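You operate a simulated robot arm through the tools that you are given. There is no shell and no other tool.

You are at the controls of a simulated robot arm. One attempt, no reset.

TASK
Seal the loaded blister with the star knob card.
Fine: slide the tray back out.

The check looks at the end state, three seconds after you hand in, the way a careful person would. Anything else that was tipped, shoved, dropped, spilled or broken makes it a failure. Lids that push on must go on centred and level and be pressed home; caps that screw on are set level and turned clockwise until they are tight.

THE ROBOT
A 7-joint arm with a two-finger gripper, fixed in place. Base frame: the origin is at the foot of the arm, x ahead of it, y to its left, z up; the work surface is at about z = 740. Readings come in mm, degrees, newtons and seconds.
With the tool pointing down near the work surface it reaches from about 320 to 720 mm from the base axis. Its first joint turns from -66.0 to 66.0 degrees. Payload 2.45 kg.
Tool frame: the origin (TCP) lies between the finger pads and is the grasp point; the fingertips stand 26 mm ahead of it; z points along the fingers, y is the line along which they close. The gripper opens to 96 mm. The gripper's body begins 69 mm behind the TCP.
Orientation is told as [roll, pitch, yaw] about the base's x, y, z axes, in that order, counted from this pose: with the fingers straight down and closing along the base's y, the tool's x points along the base's -x, its y along +y and its z along -z.

THE INTERFACE
- The arm moves only by the tool send_rows. Its argument "plan" is one flat list of numbers, 7 for each row, row after row: the shift along the tool's x, y, z in units of 20 mm (1.0 is 20 mm), then the turn, a rotation vector about the tool's x, y, z in units of 5 degrees (1.0 is 5 degrees), then the opening, from 0 (shut) to 1 (fully open). In form: [x, y, z, rx, ry, rz, claw, x, y, z, rx, ry, rz, claw, ...]. A call has 1 to 20 rows; each row shifts and turns the commanded pose from where the row before left it, along the tool's axes as they then stand. A call with a number of a shift or a turn outside -1 to 1 is refused whole. A row lasts 0.2 s, in which the tool goes at most 50 mm and 8.6 degrees; a call with a longer step from one row to the next is refused whole, and so is a gripper value outside its range. Where a pose cannot be reached the arm comes as near as it can. A force on the tool above 50 N (or 10 N above the force at the start of the call, whichever is more), or a blocked arm, ends the call early, and 0.2 s more pass. Each finger halts on what it meets, pressing with about 29 N; the grip force reading is that of the motor and also rises with nothing between the fingers. The clock runs only during rows and for 0.2 s after the last one: add rows that do not move to give the fingers time. It gives the time, the measured TCP pose, the force on the tool (base axes), the opening and the grip force at its end, in the units of the frame above (readings bear some noise), with the torque about the TCP (base axes, N m) and any sound that the robot's microphone picked up.
- Cameras (640 x 400 px; columns grow to the right, rows downward): "scene" is fixed at [164.6, -405.1, 1403.9]; the picture's right is [0.72, -0.70, 0.00], its down [-0.53, -0.54, -0.65] and it looks along [0.45, 0.46, -0.76] (base axes); focal length 331 px, centre (320, 200). "wrist" rides on the gripper at [82, 3, -98] in the tool frame; the picture's right is [-0.04, 1.00, 0.00], its down [-0.73, -0.03, -0.68] and it looks along [-0.68, -0.03, 0.73] (tool axes); focal length 256 px, centre (320, 200). There is no depth. A picture from a camera that has moved, and an enlarged one, comes with that camera's place and axes in the base frame and with its lens.
- capture(camera): a new picture of that camera. No time passes.
- close_up(camera, box): a new picture of the part [left, top, right, bottom] of that camera's present view, enlarged. No time passes.
- job_done(): hands the job in; it is judged then, once.

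Places have to be worked out from the pictures, the camera data and where the tool is seen. Open the gripper and draw the arm clear of the work before you hand the job in, unless the task says otherwise.

The tools are called after "Emit:" as name(argument=value, ...) on one line, values as JSON. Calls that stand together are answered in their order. send_rows: Moves the arm, as the interface text tells. Its arguments: {"type":"object","properties":{"plan":{"type":"array","items":{"type":"number"}}},"required":["plan"]} The other tools are called the same way: capture (camera) takes a picture; close_up (camera, box) takes an enlarged picture of a part of a camera's view; job_done () hands the job in.

At the start:

```text
time: 0.0
ee_pos: [449.0, 9.7, 1058.5]
tool_rot: [0.0, 0.1, 0.0]
force: [0.3, -0.3, -0.1]
ft_torque: [-0.01, 0.01, -0.04]
width: 95.9
gripper_force: 0.1
```

scene: 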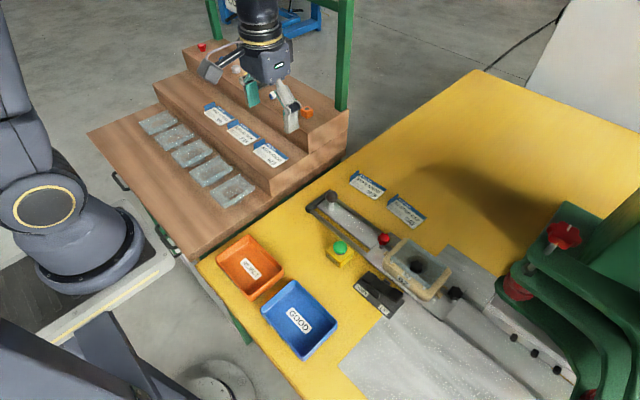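
wrist: 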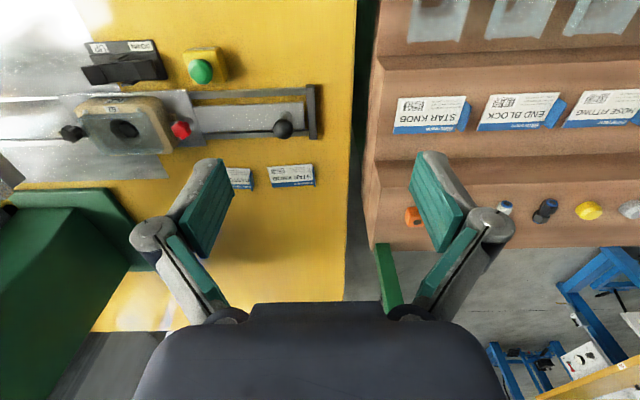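

I start by looking closely at the scene from both cameras before any movement.

Emit:
close_up(camera="scene", box=[290, 160, 480, 320])

Emit:
close_up(camera="scene", box=[80, 30, 360, 220])

Emit:
close_up(camera="scene", box=[440, 180, 640, 400])

Emit:
close_up(camera="wrist", box=[0, 20, 340, 200])

Emit:
close_up(camera="wrist", box=[360, 0, 640, 250])

Emit:
close_up(camera="scene", box=[200, 220, 360, 370])

```text
2.50 times, centred on (385, 240) of scene
camera zoom: at [164.6, -405.1, 1403.9], right [0.72, -0.7, 0.0], down [-0.53, -0.54, -0.65], along [0.45, 0.46, -0.76], focal length 827 px, centre (158, 100)
```

zoom: 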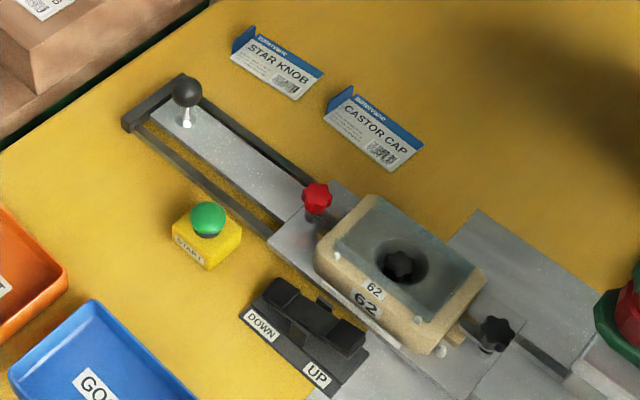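

```text
2.11 times, centred on (220, 125) of scene
camera zoom: at [164.6, -405.1, 1403.9], right [0.72, -0.7, 0.0], down [-0.53, -0.54, -0.65], along [0.45, 0.46, -0.76], focal length 696 px, centre (530, 358)
```

zoom: 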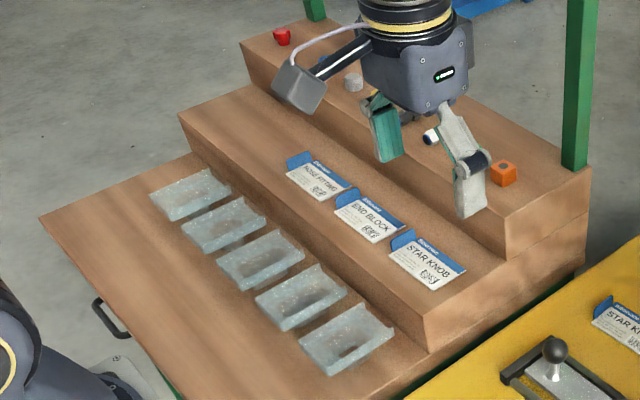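

```text
1.82 times, centred on (540, 290) of scene
camera zoom: at [164.6, -405.1, 1403.9], right [0.72, -0.7, 0.0], down [-0.53, -0.54, -0.65], along [0.45, 0.46, -0.76], focal length 602 px, centre (-80, 36)
```

zoom: 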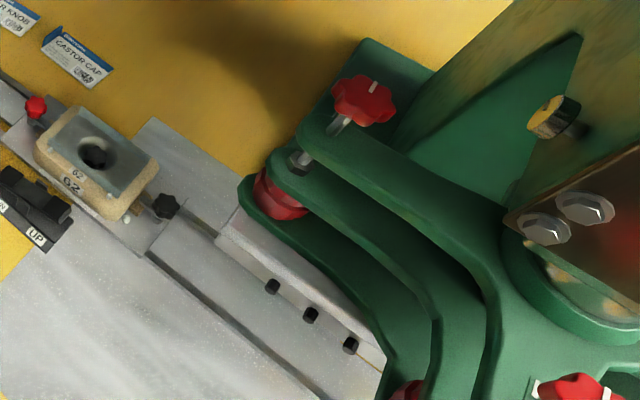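

```text
1.88 times, centred on (170, 110) of wrist
camera zoom: at [367.2, 13.9, 1157.9], right [0.04, 1.0, 0.0], down [0.73, -0.03, 0.68], along [0.68, -0.03, -0.73], focal length 482 px, centre (602, 369)
```

zoom: 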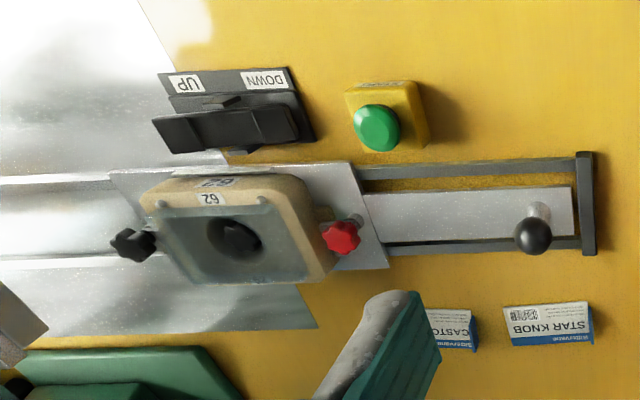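

```text
1.60 times, centred on (500, 125) of wrist
camera zoom: at [367.2, 13.9, 1157.9], right [0.04, 1.0, 0.0], down [0.73, -0.03, 0.68], along [0.68, -0.03, -0.73], focal length 410 px, centre (32, 320)
```

zoom: 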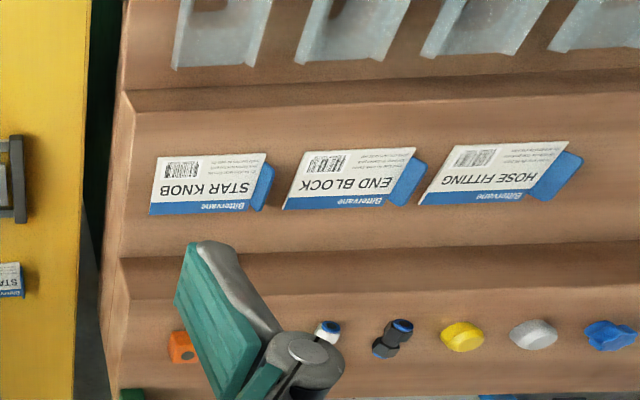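

```text
2.67 times, centred on (280, 295) of scene
camera zoom: at [164.6, -405.1, 1403.9], right [0.72, -0.7, 0.0], down [-0.53, -0.54, -0.65], along [0.45, 0.46, -0.76], focal length 882 px, centre (427, -53)
```

zoom: 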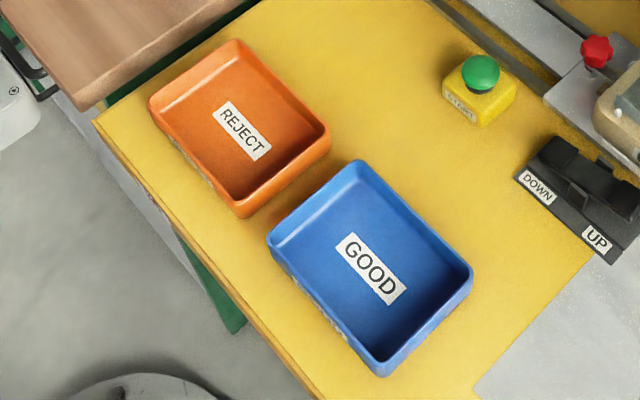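

Next I zoom in on the two star knob cards, the nest, and the controls to read details.

Emit:
close_up(camera="scene", box=[345, 160, 433, 235])

Emit:
close_up(camera="scene", box=[195, 95, 295, 175])

Emit:
close_up(camera="scene", box=[370, 220, 470, 310])

Emit:
close_up(camera="scene", box=[320, 230, 410, 320])

Emit:
close_up(camera="wrist", box=[40, 80, 220, 180])

Emit:
close_up(camera="scene", box=[130, 100, 270, 220])

```text
5.33 times, centred on (389, 198) of scene
camera zoom: at [164.6, -405.1, 1403.9], right [0.72, -0.7, 0.0], down [-0.53, -0.54, -0.65], along [0.45, 0.46, -0.76], focal length 1764 px, centre (-48, 213)
```

zoom: 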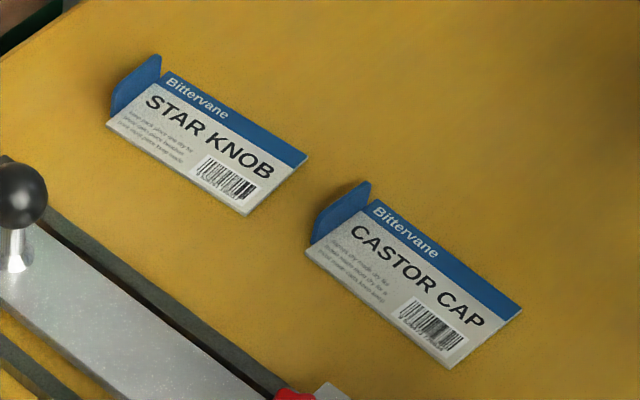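

```text
5.00 times, centred on (245, 135) of scene
camera zoom: at [164.6, -405.1, 1403.9], right [0.72, -0.7, 0.0], down [-0.53, -0.54, -0.65], along [0.45, 0.46, -0.76], focal length 1654 px, centre (695, 525)
```

zoom: 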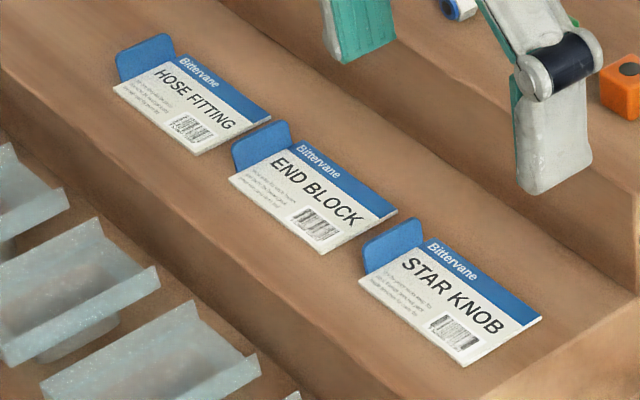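

```text
4.44 times, centred on (420, 265) of scene
camera zoom: at [164.6, -405.1, 1403.9], right [0.72, -0.7, 0.0], down [-0.53, -0.54, -0.65], along [0.45, 0.46, -0.76], focal length 1470 px, centre (-124, -89)
```

zoom: 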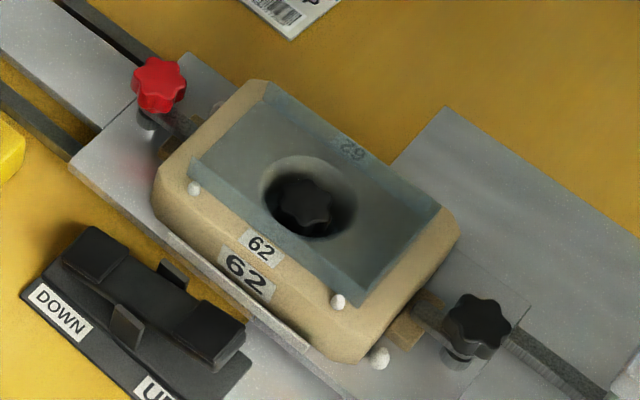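

```text
4.44 times, centred on (365, 275) of scene
camera zoom: at [164.6, -405.1, 1403.9], right [0.72, -0.7, 0.0], down [-0.53, -0.54, -0.65], along [0.45, 0.46, -0.76], focal length 1470 px, centre (120, -133)
```

zoom: 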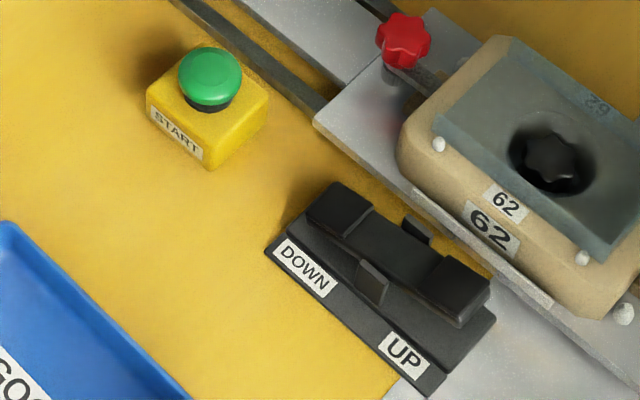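

```text
3.56 times, centred on (130, 130) of wrist
camera zoom: at [367.2, 13.9, 1157.9], right [0.04, 1.0, 0.0], down [0.73, -0.03, 0.68], along [0.68, -0.03, -0.73], focal length 910 px, centre (996, 449)
```

zoom: 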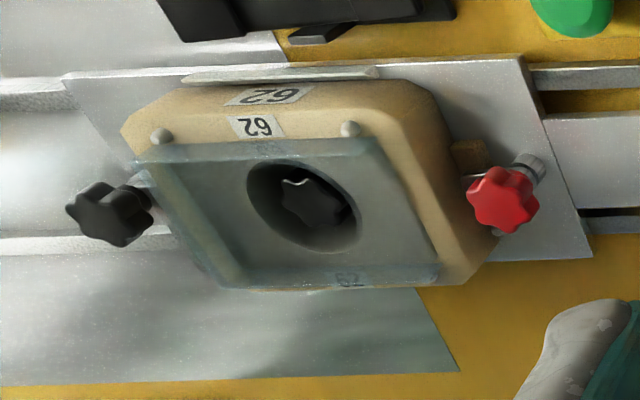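

```text
3.33 times, centred on (200, 160) of scene
camera zoom: at [164.6, -405.1, 1403.9], right [0.72, -0.7, 0.0], down [-0.53, -0.54, -0.65], along [0.45, 0.46, -0.76], focal length 1103 px, centre (720, 333)
```

zoom: 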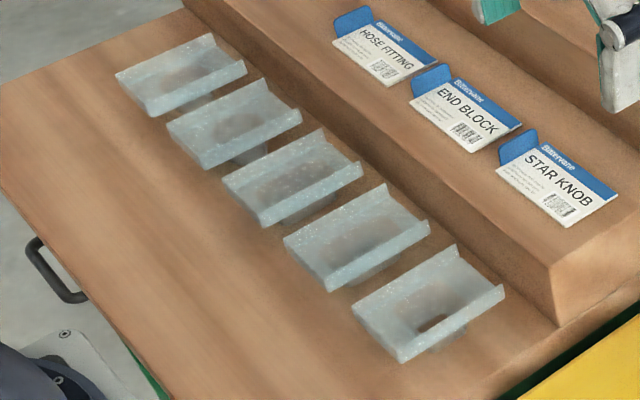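

Triangulating from both pictures, the ball handle is near (551, -50, 800), the nest centre near (550, -300, 790), and the bench star knob card near (686, -59, 741) with its tab at the +y end. I move the wrist camera closer to view the nest.

Emit:
send_rows(plan=[0.0656, -0.95, 0.459, 0, 0, 0, 1, 0.0656, -0.95, 0.459, 0, 0, 0, 1, 0.0656, -0.95, 0.459, 0, 0, 0, 1, 0.0656, -0.95, 0.459, 0, 0, 0, 1, 0.0656, -0.95, 0.459, 0, 0, 0, 1, 0.0656, -0.95, 0.459, 0, 0, 0, 1, 0.0656, -0.95, 0.459, 0, 0, 0, 1, 0.0656, -0.95, 0.459, 0, 0, 0, 1, 0.0656, -0.95, 0.459, 0, 0, 0, 1, 0.0656, -0.95, 0.459, 0, 0, 0, 1, 0.0656, -0.95, 0.459, 0, 0, 0, 1, 0.0656, -0.95, 0.459, 0, 0, 0, 1, 0.0656, -0.95, 0.459, 0, 0, 0, 1, 0.0656, -0.95, 0.459, 0, 0, 0, 1, 0.0656, -0.95, 0.459, 0, 0, 0, 1, 0.0656, -0.95, 0.459, 0, 0, 0, 1, 0, 0, 0, 0, 0, 0, 1])

Emit:
capture(camera="wrist")

Emit:
capture(camera="scene")

```text
time: 3.6
ee_pos: [427.7, -295.6, 913.5]
tool_rot: [0.0, -0.1, 0.0]
force: [-0.3, 0.1, -0.7]
ft_torque: [-0.05, 0.04, 0.02]
width: 95.6
gripper_force: 0.0
```

```text
taken
camera wrist: at [346.3, -291.7, 1010.4], right [0.04, 1.0, 0.0], down [0.73, -0.03, 0.68], along [0.68, -0.03, -0.73], focal length 256 px, centre (320, 200)
```

wrist: 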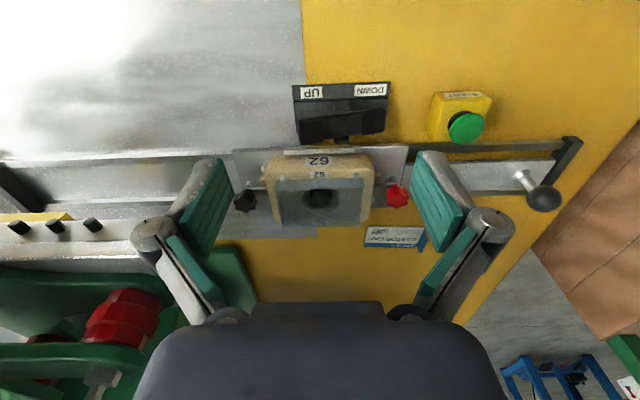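

```text
taken
```

scene: 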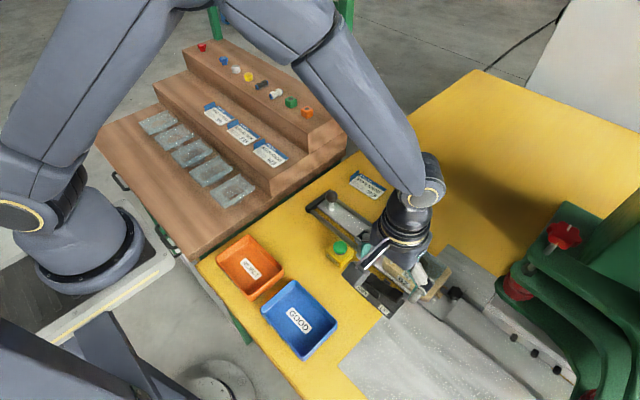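

Emit:
close_up(camera="wrist", box=[220, 130, 430, 260])

Emit:
close_up(camera="wrist", box=[270, 60, 510, 200])

Emit:
close_up(camera="wrist", box=[0, 140, 240, 400])

Emit:
close_up(camera="wrist", box=[480, 110, 600, 230])

```text
3.05 times, centred on (325, 195) of wrist
camera zoom: at [346.3, -291.7, 1010.4], right [0.04, 1.0, 0.0], down [0.73, -0.03, 0.68], along [0.68, -0.03, -0.73], focal length 780 px, centre (305, 215)
```

zoom: 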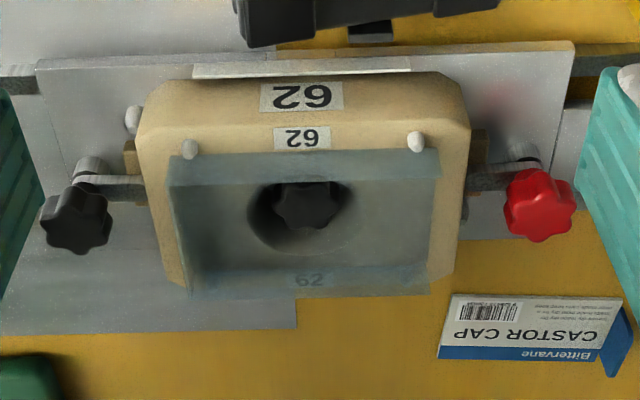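

```text
2.67 times, centred on (390, 130) of wrist
camera zoom: at [346.3, -291.7, 1010.4], right [0.04, 1.0, 0.0], down [0.73, -0.03, 0.68], along [0.68, -0.03, -0.73], focal length 683 px, centre (133, 387)
```

zoom: 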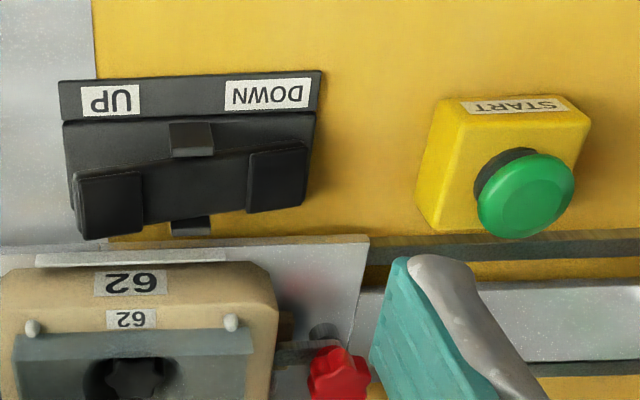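

```text
1.54 times, centred on (120, 270) of wrist
camera zoom: at [346.3, -291.7, 1010.4], right [0.04, 1.0, 0.0], down [0.73, -0.03, 0.68], along [0.68, -0.03, -0.73], focal length 394 px, centre (628, 92)
```

zoom: 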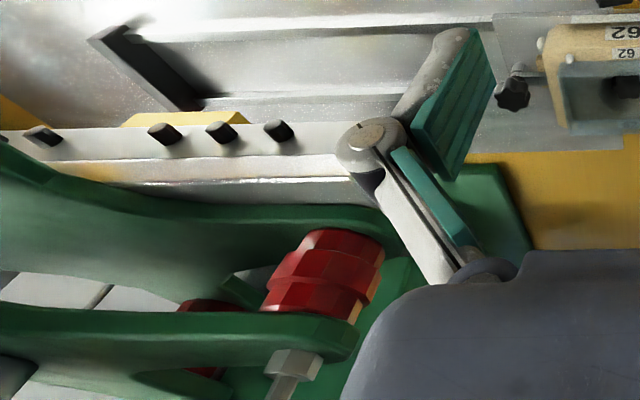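

```text
3.33 times, centred on (540, 170) of wrist
camera zoom: at [346.3, -291.7, 1010.4], right [0.04, 1.0, 0.0], down [0.73, -0.03, 0.68], along [0.68, -0.03, -0.73], focal length 853 px, centre (-413, 300)
```

zoom: 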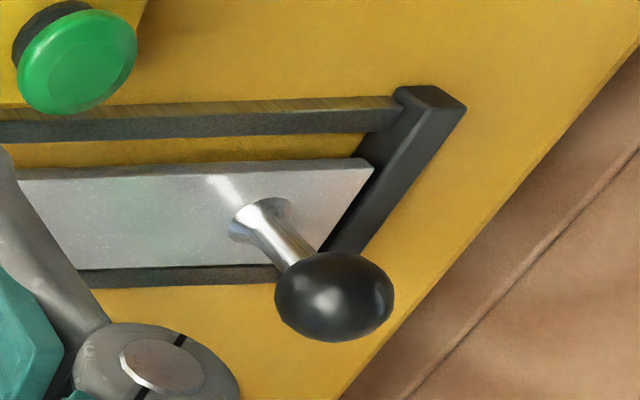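

The wrist view shows the blister flange with raised lips on its two long sides (−x and +x) and a black star knob inside. Next I move to get a closer view of the bench star knob card and the ball handle.

Emit:
send_rows(plan=[-0.4423, 0.9346, 0.1115, 0, 0, 0, 1, -0.4423, 0.9346, 0.1115, 0, 0, 0, 1, -0.4423, 0.9346, 0.1115, 0, 0, 0, 1, -0.4423, 0.9346, 0.1115, 0, 0, 0, 1, -0.4423, 0.9346, 0.1115, 0, 0, 0, 1, -0.4423, 0.9346, 0.1115, 0, 0, 0, 1, -0.4423, 0.9346, 0.1115, 0, 0, 0, 1, -0.4423, 0.9346, 0.1115, 0, 0, 0, 1, -0.4423, 0.9346, 0.1115, 0, 0, 0, 1, -0.4423, 0.9346, 0.1115, 0, 0, 0, 1, -0.4423, 0.9346, 0.1115, 0, 0, 0, 1, -0.4423, 0.9346, 0.1115, 0, 0, 0, 1, -0.4423, 0.9346, 0.1115, 0, 0, 0, 1, 0, 0, 0, 0, 0, 0, 1])

Emit:
capture(camera="wrist")

Emit:
close_up(camera="wrist", box=[240, 130, 400, 240])

Emit:
close_up(camera="scene", box=[370, 220, 470, 310])

```text
time: 6.6
ee_pos: [542.8, -49.6, 883.5]
tool_rot: [0.0, 0.0, 0.0]
force: [0.1, -0.3, -0.9]
ft_torque: [-0.01, -0.01, 0.0]
width: 95.9
gripper_force: 0.0
```

```text
taken
camera wrist: at [460.7, -45.8, 981.9], right [0.04, 1.0, 0.0], down [0.73, -0.03, 0.68], along [0.68, -0.03, -0.73], focal length 256 px, centre (320, 200)
```

wrist: 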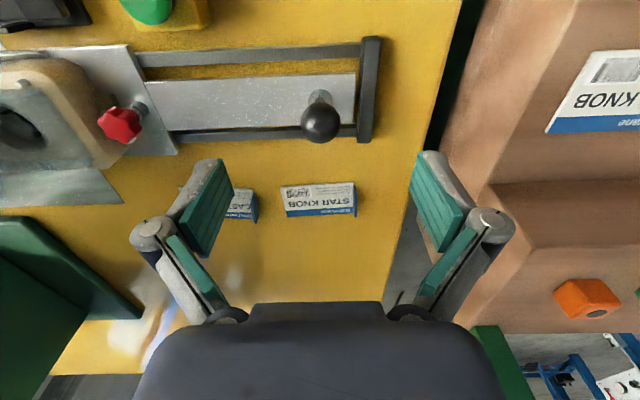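

```text
3.64 times, centred on (320, 185) of wrist
camera zoom: at [460.7, -45.8, 981.9], right [0.04, 1.0, 0.0], down [0.73, -0.03, 0.68], along [0.68, -0.03, -0.73], focal length 931 px, centre (320, 254)
```

zoom: 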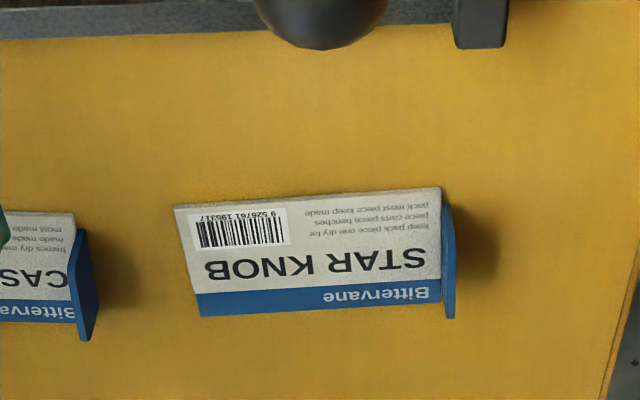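

```text
4.44 times, centred on (420, 265) of scene
camera zoom: at [164.6, -405.1, 1403.9], right [0.72, -0.7, 0.0], down [-0.53, -0.54, -0.65], along [0.45, 0.46, -0.76], focal length 1470 px, centre (-124, -89)
```

zoom: 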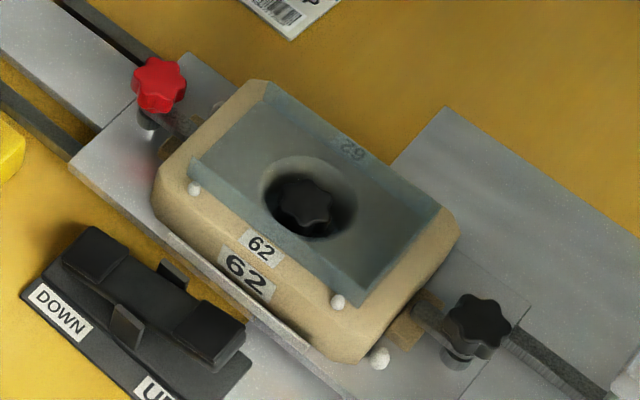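

The bench star knob card lies at about centre (686.6, -57), 90 × 55 mm, yawed about +3.3°, with its upright tab (about 15 mm tall) near (684.5, -11). I yaw the tool to match and hover above the tab.

Emit:
send_rows(plan=[0, 0, 0, 0, 0, -0.66, 0.4, -0.898, 0.19, 0.397, 0, 0, 0, 0.4, -0.898, 0.19, 0.397, 0, 0, 0, 0.4, -0.898, 0.19, 0.397, 0, 0, 0, 0.4, -0.898, 0.19, 0.397, 0, 0, 0, 0.4, -0.898, 0.19, 0.397, 0, 0, 0, 0.4, -0.898, 0.19, 0.397, 0, 0, 0, 0.4, -0.898, 0.19, 0.397, 0, 0, 0, 0.4, -0.898, 0.19, 0.397, 0, 0, 0, 0.4, 0, 0, 0, 0, 0, 0, 0.4, 0, 0, 0, 0, 0, 0, 0.4])

Emit:
capture(camera="wrist")

Emit:
close_up(camera="wrist", box=[220, 80, 420, 220])

Emit:
close_up(camera="scene", box=[320, 120, 440, 230])

```text
time: 9.0
ee_pos: [685.1, -12.8, 822.3]
tool_rot: [0.0, 0.1, 3.3]
force: [-0.2, -1.1, 0.0]
ft_torque: [-0.01, 0.02, -0.02]
width: 38.5
gripper_force: 0.3
```

```text
taken
camera wrist: at [603.1, -13.6, 918.9], right [-0.02, 1.0, 0.0], down [0.73, 0.01, 0.68], along [0.68, 0.01, -0.73], focal length 256 px, centre (320, 200)
```

wrist: 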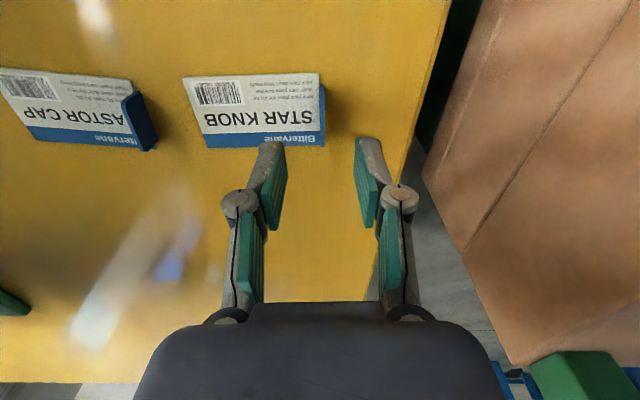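

```text
2.86 times, centred on (320, 150) of wrist
camera zoom: at [603.1, -13.6, 918.9], right [-0.02, 1.0, 0.0], down [0.73, 0.01, 0.68], along [0.68, 0.01, -0.73], focal length 731 px, centre (320, 343)
```

zoom: 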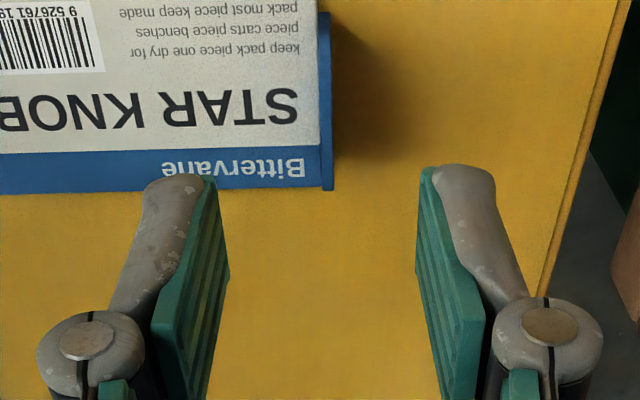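

```text
3.64 times, centred on (380, 175) of scene
camera zoom: at [164.6, -405.1, 1403.9], right [0.72, -0.7, 0.0], down [-0.53, -0.54, -0.65], along [0.45, 0.46, -0.76], focal length 1203 px, centre (102, 291)
```

zoom: 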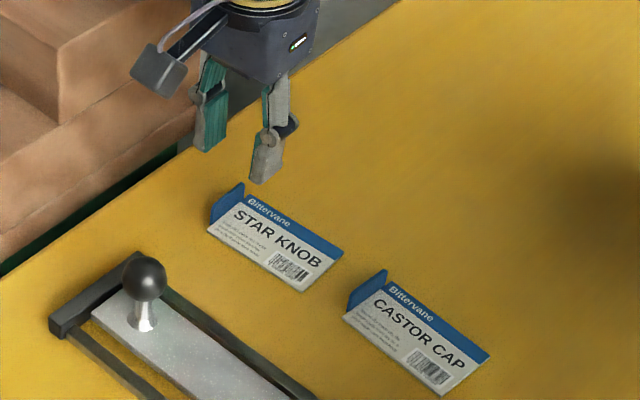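

The tab lies about 2 mm toward +y and 4 mm toward −x of the TCP. I correct that, descend so the fingertips sit about 4 mm above the bench, then close on the tab.

Emit:
send_rows(plan=[0.195, 0.1, 0.5, 0, 0, 0, 0.3, 0, 0, 0.7, 0, 0, 0, 0.3, 0, 0, 0.7, 0, 0, 0, 0.3, 0, 0, 0.5, 0, 0, 0, 0.3, 0, 0, 0.22, 0, 0, 0, 0.3, 0, 0, 0, 0, 0, 0, 0.3])

Emit:
capture(camera="wrist")

Emit:
close_up(camera="wrist", box=[240, 80, 400, 200])

Emit:
close_up(camera="scene", box=[320, 120, 440, 230])

```text
time: 10.4
ee_pos: [680.1, -10.5, 768.5]
tool_rot: [-0.1, 0.0, 3.3]
force: [-1.0, 0.9, 2.0]
ft_torque: [-0.07, 0.01, -0.01]
width: 29.4
gripper_force: 0.7
```

```text
taken
camera wrist: at [599.0, -11.2, 866.3], right [-0.02, 1.0, 0.0], down [0.73, 0.01, 0.68], along [0.68, 0.01, -0.73], focal length 256 px, centre (320, 200)
```

wrist: 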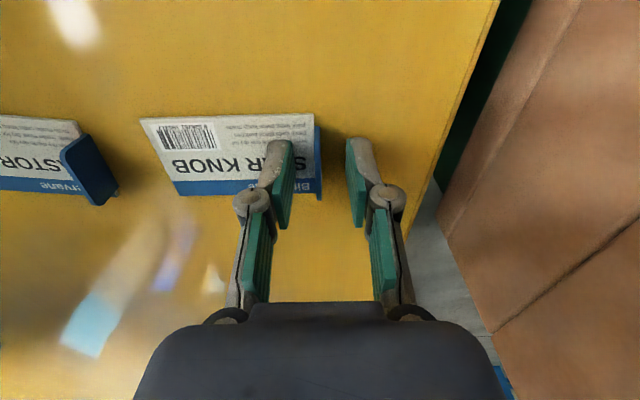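

```text
3.33 times, centred on (320, 140) of wrist
camera zoom: at [599.0, -11.2, 866.3], right [-0.02, 1.0, 0.0], down [0.73, 0.01, 0.68], along [0.68, 0.01, -0.73], focal length 853 px, centre (320, 400)
```

zoom: 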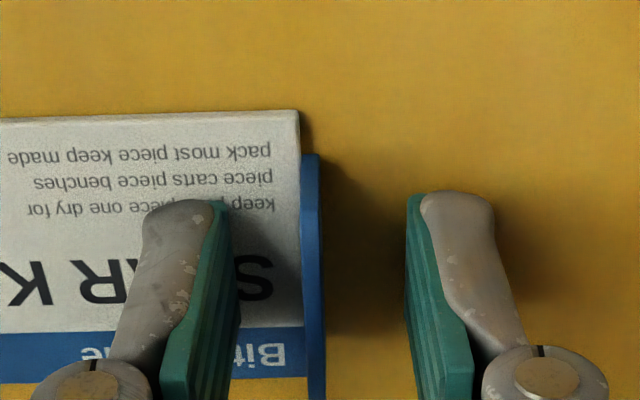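

```text
3.64 times, centred on (380, 175) of scene
camera zoom: at [164.5, -405.1, 1403.9], right [0.72, -0.7, 0.0], down [-0.53, -0.54, -0.65], along [0.45, 0.46, -0.76], focal length 1203 px, centre (102, 291)
```

zoom: 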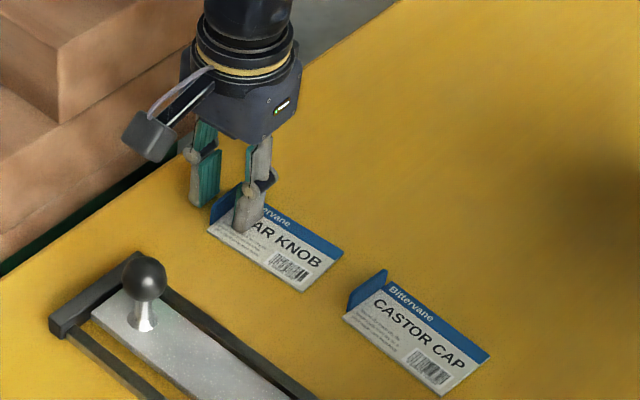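

The tab is centred between the fingers, so I close the gripper on it.

Emit:
send_rows(plan=[0, 0, 0, 0, 0, 0, 0.15, 0, 0, 0, 0, 0, 0, 0.05, 0, 0, 0, 0, 0, 0, 0, 0, 0, 0, 0, 0, 0, 0, 0, 0, 0, 0, 0, 0, 0])

Emit:
close_up(camera="wrist", box=[240, 80, 400, 200])

```text
time: 11.6
ee_pos: [680.9, -10.8, 767.7]
tool_rot: [0.0, 0.0, 3.3]
force: [0.5, -0.2, 0.9]
ft_torque: [0.01, 0.0, 0.0]
width: 6.2
gripper_force: 29.1
```

```text
3.33 times, centred on (320, 140) of wrist
camera zoom: at [598.9, -11.2, 866.2], right [-0.02, 1.0, 0.0], down [0.73, 0.01, 0.68], along [0.68, 0.01, -0.73], focal length 853 px, centre (320, 400)
```

zoom: 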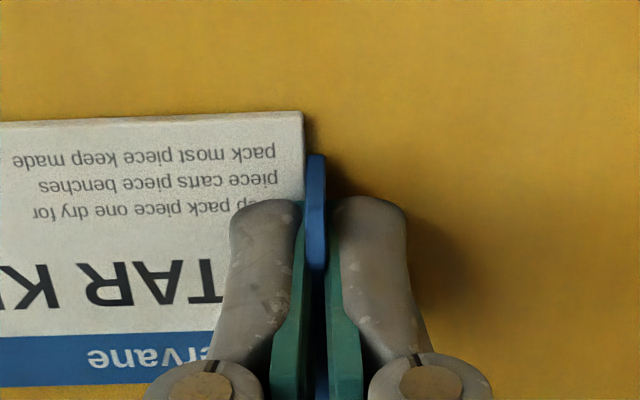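

The gripper holds the tab at width 6.2 mm. I lift straight up and check the hold.

Emit:
send_rows(plan=[0, 0, -0.3, 0, 0, 0, 0, 0, 0, -0.6, 0, 0, 0, 0, 0, 0, -0.9, 0, 0, 0, 0, 0, 0, -0.9, 0, 0, 0, 0, 0, 0, -0.9, 0, 0, 0, 0, 0, 0, -0.6, 0, 0, 0, 0, 0, 0, -0.3, 0, 0, 0, 0, 0, 0, 0, 0, 0, 0, 0])

Emit:
capture(camera="wrist")

Emit:
close_up(camera="scene", box=[320, 100, 440, 230])

```text
time: 13.4
ee_pos: [680.3, -11.8, 859.8]
tool_rot: [0.0, 0.0, 3.3]
force: [-0.1, -0.5, -0.6]
ft_torque: [0.01, -0.04, 0.02]
width: 5.8
gripper_force: 29.0
```

```text
taken
camera wrist: at [598.6, -12.0, 957.3], right [-0.02, 1.0, 0.0], down [0.73, 0.01, 0.68], along [0.68, 0.01, -0.73], focal length 256 px, centre (320, 200)
```

wrist: 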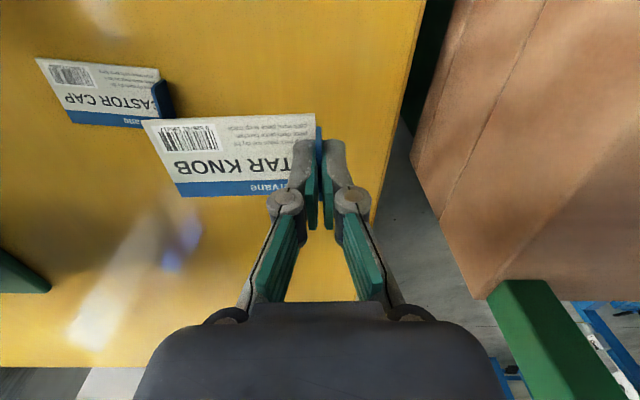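

```text
3.08 times, centred on (380, 165) of scene
camera zoom: at [164.6, -405.1, 1403.9], right [0.72, -0.7, 0.0], down [-0.53, -0.54, -0.65], along [0.45, 0.46, -0.76], focal length 1018 px, centre (135, 308)
```

zoom: 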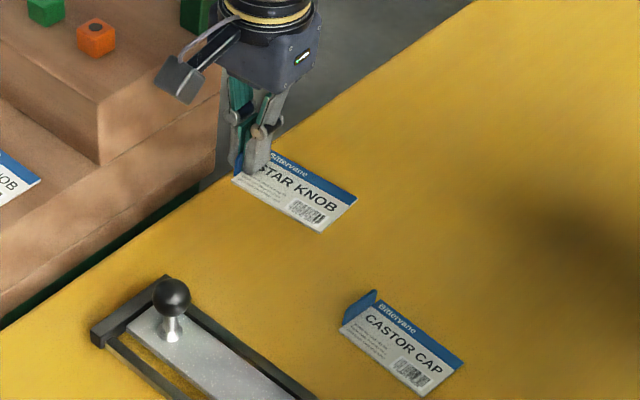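

Emit:
close_up(camera="wrist", box=[130, 90, 350, 230])

```text
2.86 times, centred on (240, 160) of wrist
camera zoom: at [598.6, -12.0, 957.3], right [-0.02, 1.0, 0.0], down [0.73, 0.01, 0.68], along [0.68, 0.01, -0.73], focal length 731 px, centre (549, 314)
```

zoom: 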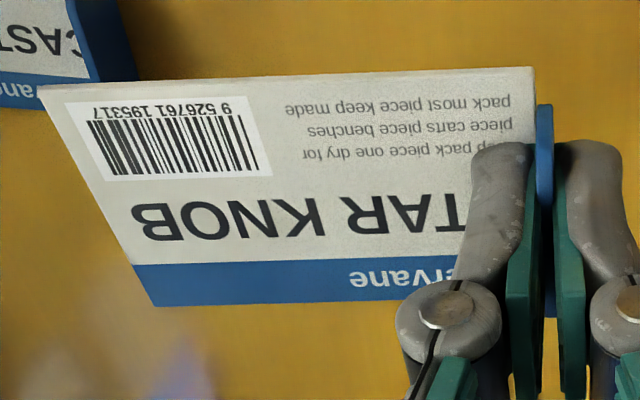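

The card is held level, with its centre about (+2.4, -46.3) from the TCP when unrotated. The nest centre is near (549.5, -299) with lips up to z of about 800, so I straighten the yaw and carry the card to hover above the nest.

Emit:
send_rows(plan=[0, 0, 0, 0, 0, 0.66, 0, 0.2, -0.4, 0, 0, 0, 0, 0, 0.5127, -0.9265, 0.038, 0, 0, 0, 0, 0.5127, -0.9265, 0.038, 0, 0, 0, 0, 0.5127, -0.9265, 0.038, 0, 0, 0, 0, 0.5127, -0.9265, 0.038, 0, 0, 0, 0, 0.5127, -0.9265, 0.038, 0, 0, 0, 0, 0.5127, -0.9265, 0.038, 0, 0, 0, 0, 0.5127, -0.9265, 0.038, 0, 0, 0, 0, 0.5127, -0.9265, 0.038, 0, 0, 0, 0, 0.5127, -0.9265, 0.038, 0, 0, 0, 0, 0.5127, -0.9265, 0.038, 0, 0, 0, 0, 0.5127, -0.9265, 0.038, 0, 0, 0, 0, 0.5127, -0.9265, 0.038, 0, 0, 0, 0, 0.3127, -0.5265, 0.038, 0, 0, 0, 0, 0, 0, 0, 0, 0, 0, 0, 0, 0, 0, 0, 0, 0, 0])

Emit:
capture(camera="wrist")

Emit:
close_up(camera="wrist", box=[120, 90, 400, 250])

Emit:
close_up(camera="scene", box=[370, 200, 480, 310])

```text
time: 17.0
ee_pos: [546.5, -252.1, 848.7]
tool_rot: [0.0, 0.0, 0.0]
force: [0.1, 0.6, -0.2]
ft_torque: [0.04, 0.0, -0.02]
width: 6.3
gripper_force: 28.9
```

```text
taken
camera wrist: at [465.3, -248.2, 946.6], right [0.04, 1.0, 0.0], down [0.73, -0.03, 0.68], along [0.68, -0.03, -0.73], focal length 256 px, centre (320, 200)
```

wrist: 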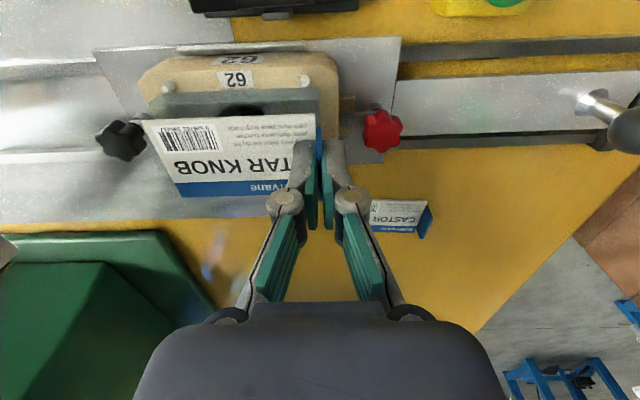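

```text
2.29 times, centred on (260, 170) of wrist
camera zoom: at [465.3, -248.2, 946.6], right [0.04, 1.0, 0.0], down [0.73, -0.03, 0.68], along [0.68, -0.03, -0.73], focal length 585 px, centre (457, 269)
```

zoom: 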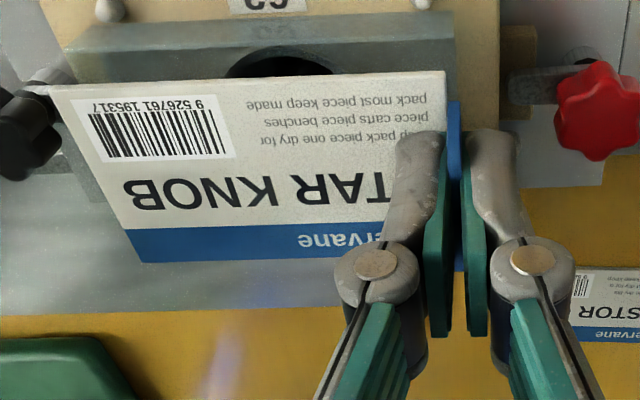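

```text
3.64 times, centred on (425, 255) of scene
camera zoom: at [164.6, -405.1, 1403.9], right [0.72, -0.7, 0.0], down [-0.53, -0.54, -0.65], along [0.45, 0.46, -0.76], focal length 1203 px, centre (-62, 0)
```

zoom: 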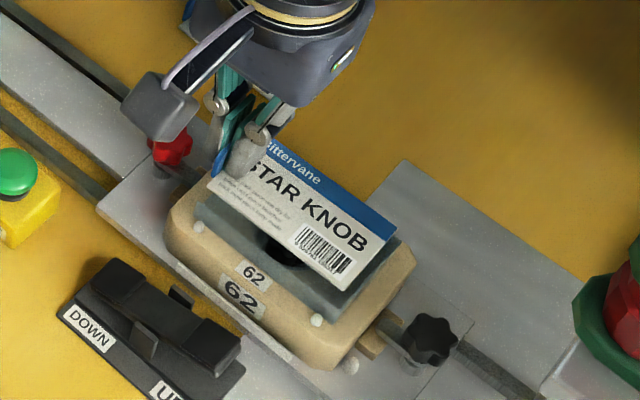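

Lip heights are ambiguous between the views, so I shift to where the wrist camera looks almost straight down on the nest, with the card out of that part of the picture.

Emit:
send_rows(plan=[0, 0, -0.85, 0, 0, 0, 0, -0.725, -0.133, -0.85, 0, 0, 0, 0, -0.725, -0.133, -0.85, 0, 0, 0, 0, -0.725, -0.133, 0, 0, 0, 0, 0, 0, 0, 0, 0, 0, 0, 0, 0, 0, 0, 0, 0, 0, 0])

Emit:
capture(camera="wrist")

Emit:
close_up(camera="wrist", box=[140, 0, 360, 120])

Emit:
close_up(camera="scene", box=[370, 200, 480, 310])

```text
time: 18.4
ee_pos: [589.9, -259.8, 897.0]
tool_rot: [0.0, 0.1, 0.0]
force: [0.2, 0.1, 0.2]
ft_torque: [-0.01, 0.03, -0.05]
width: 6.2
gripper_force: 28.9
```

```text
taken
camera wrist: at [508.5, -255.5, 996.2], right [0.04, 1.0, 0.0], down [0.73, -0.03, 0.68], along [0.68, -0.03, -0.73], focal length 256 px, centre (320, 200)
```

wrist: 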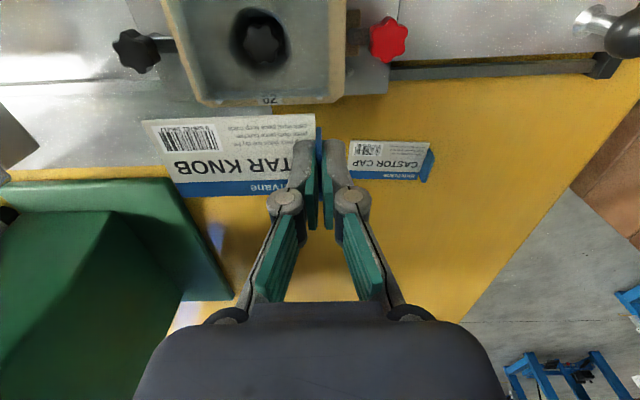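

```text
2.91 times, centred on (250, 60) of wrist
camera zoom: at [508.5, -255.5, 996.2], right [0.04, 1.0, 0.0], down [0.73, -0.03, 0.68], along [0.68, -0.03, -0.73], focal length 745 px, centre (524, 607)
```

zoom: 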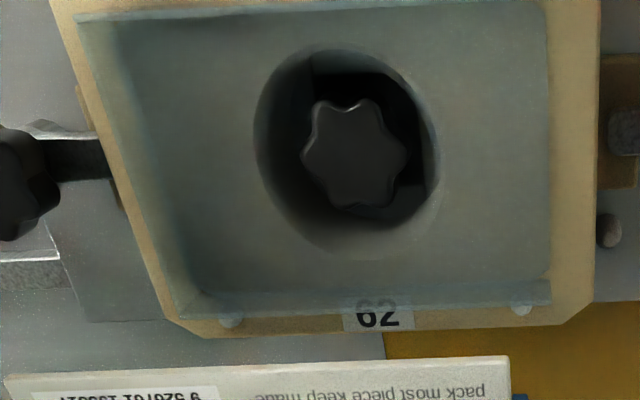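

```text
3.64 times, centred on (425, 255) of scene
camera zoom: at [164.6, -405.1, 1403.9], right [0.72, -0.7, 0.0], down [-0.53, -0.54, -0.65], along [0.45, 0.46, -0.76], focal length 1203 px, centre (-62, 0)
```

zoom: 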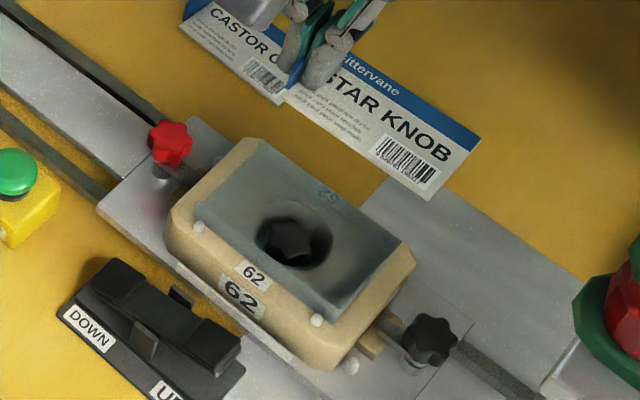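

Emit:
close_up(camera="scene", box=[415, 245, 475, 295])

Emit:
close_up(camera="scene", box=[380, 230, 440, 280])

Emit:
close_up(camera="wrist", box=[160, 60, 260, 120])

Emit:
close_up(camera="wrist", box=[270, 60, 370, 120])

Emit:
close_up(camera="wrist", box=[150, 0, 250, 60])

Emit:
close_up(camera="scene", box=[160, 130, 260, 210])

```text
8.00 times, centred on (445, 270) of scene
camera zoom: at [164.6, -405.1, 1403.9], right [0.72, -0.7, 0.0], down [-0.53, -0.54, -0.65], along [0.45, 0.46, -0.76], focal length 2646 px, centre (-680, -360)
```

zoom: 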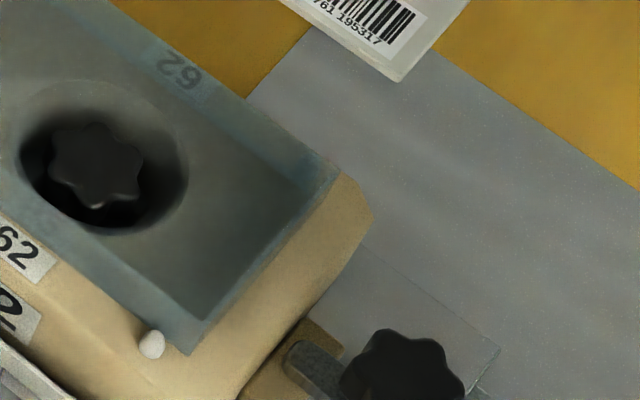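

```text
8.00 times, centred on (410, 255) of scene
camera zoom: at [164.6, -405.1, 1403.9], right [0.72, -0.7, 0.0], down [-0.53, -0.54, -0.65], along [0.45, 0.46, -0.76], focal length 2646 px, centre (-400, -240)
```

zoom: 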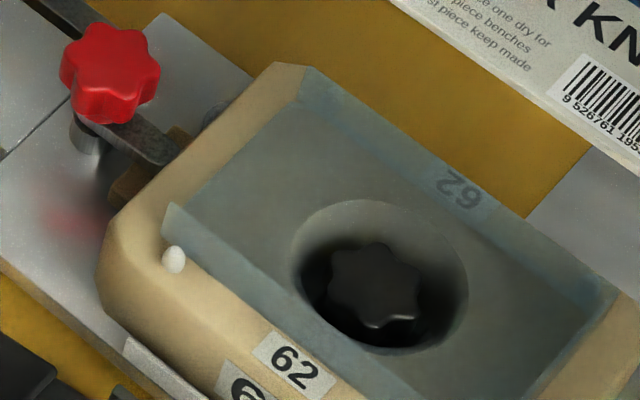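

```text
6.40 times, centred on (210, 90) of wrist
camera zoom: at [508.5, -255.5, 996.2], right [0.04, 1.0, 0.0], down [0.73, -0.03, 0.68], along [0.68, -0.03, -0.73], focal length 1638 px, centre (1024, 904)
```

zoom: 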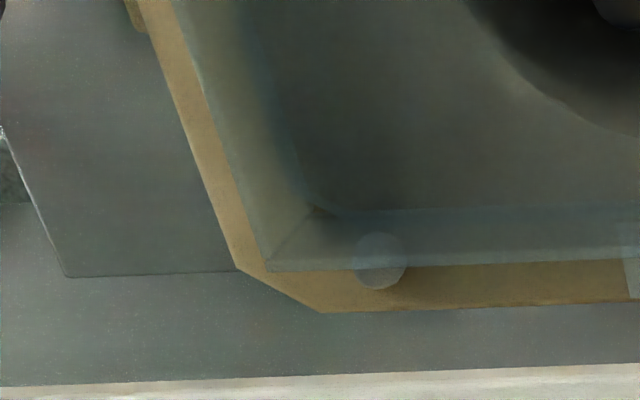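

```text
6.40 times, centred on (320, 90) of wrist
camera zoom: at [508.5, -255.5, 996.2], right [0.04, 1.0, 0.0], down [0.73, -0.03, 0.68], along [0.68, -0.03, -0.73], focal length 1638 px, centre (320, 904)
```

zoom: 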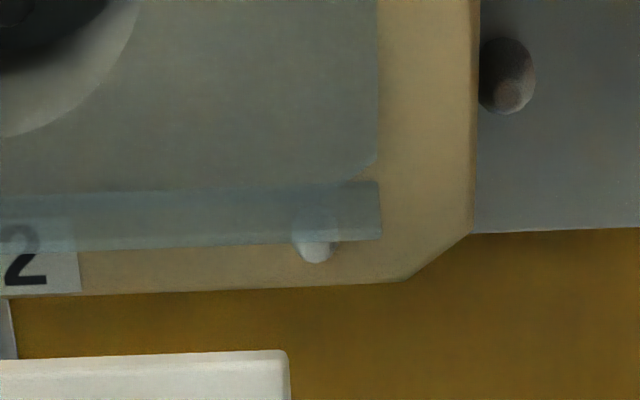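

```text
6.40 times, centred on (200, 30) of wrist
camera zoom: at [508.5, -255.5, 996.2], right [0.04, 1.0, 0.0], down [0.73, -0.03, 0.68], along [0.68, -0.03, -0.73], focal length 1638 px, centre (1088, 1288)
```

zoom: 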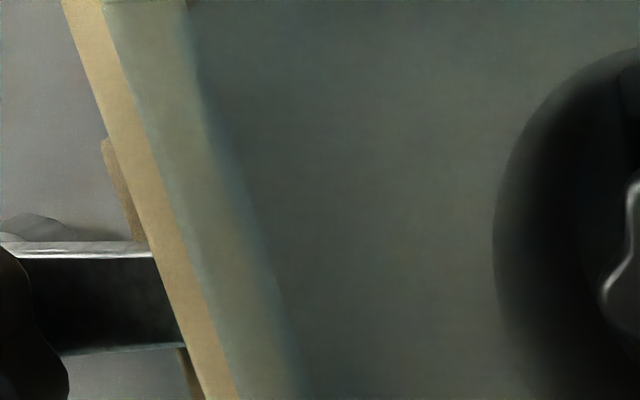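

```text
5.00 times, centred on (210, 170) of scene
camera zoom: at [164.6, -405.1, 1403.9], right [0.72, -0.7, 0.0], down [-0.53, -0.54, -0.65], along [0.45, 0.46, -0.76], focal length 1654 px, centre (870, 350)
```

zoom: 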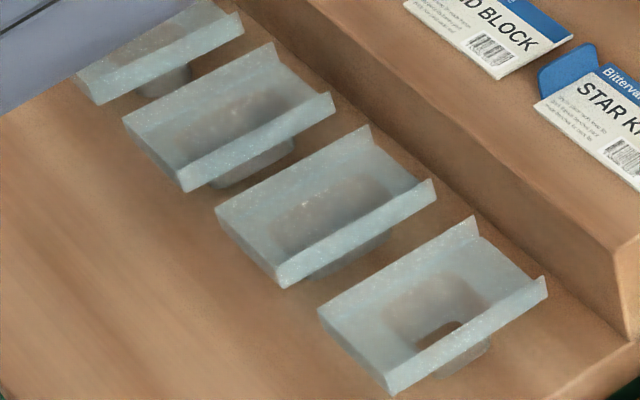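

The views now agree: the blister has thin vertical lips on both long sides (x of about 525 and 582) and at the −y end (y of about −348), tops near z 803, floor near 786, and it is open at +y where the tab goes. I move the card to just above the lips, centred at (553.4, −300).

Emit:
send_rows(plan=[0.645, 0.1, 0, 0, 0, 0, 0, 0.645, 0.1, 0, 0, 0, 0, 0, 0.645, 0.1, 0.5, 0, 0, 0, 0, 0, 0, 0.8, 0, 0, 0, 0, 0, 0, 0.8, 0, 0, 0, 0, 0, 0, 0.6, 0, 0, 0, 0, 0, 0, 0.35, 0, 0, 0, 0, 0, 0, 0, 0, 0, 0, 0, 0, 0, 0, 0, 0, 0, 0])

Emit:
close_up(camera="wrist", box=[120, 70, 340, 210])

Emit:
close_up(camera="scene", box=[380, 220, 470, 300])

Emit:
close_up(camera="scene", box=[420, 245, 470, 285])

```text
time: 20.4
ee_pos: [550.9, -253.2, 837.8]
tool_rot: [-0.1, 0.1, 0.0]
force: [0.9, 0.0, 0.0]
ft_torque: [0.01, 0.01, 0.02]
width: 6.3
gripper_force: 29.4
```

```text
2.86 times, centred on (230, 140) of wrist
camera zoom: at [469.3, -248.9, 935.2], right [0.04, 1.0, 0.0], down [0.73, -0.03, 0.68], along [0.68, -0.03, -0.73], focal length 731 px, centre (577, 371)
```

zoom: 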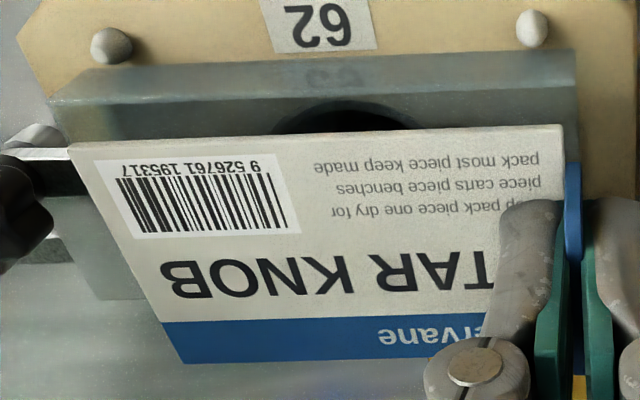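

```text
5.00 times, centred on (425, 260) of scene
camera zoom: at [164.6, -405.1, 1403.9], right [0.72, -0.7, 0.0], down [-0.53, -0.54, -0.65], along [0.45, 0.46, -0.76], focal length 1654 px, centre (-205, -100)
```

zoom: 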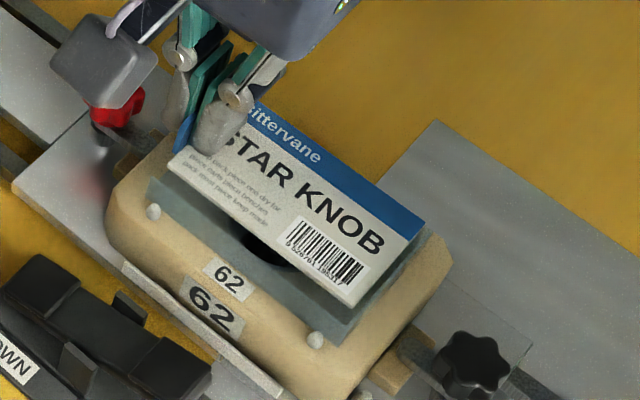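

```text
10.00 times, centred on (445, 265) of scene
camera zoom: at [164.6, -405.1, 1403.9], right [0.72, -0.7, 0.0], down [-0.53, -0.54, -0.65], along [0.45, 0.46, -0.76], focal length 3308 px, centre (-930, -450)
```

zoom: 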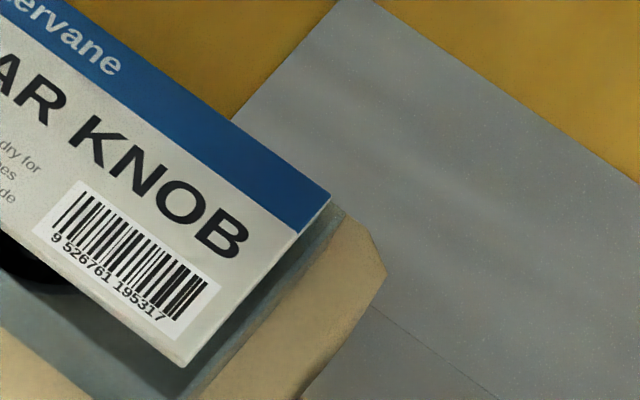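

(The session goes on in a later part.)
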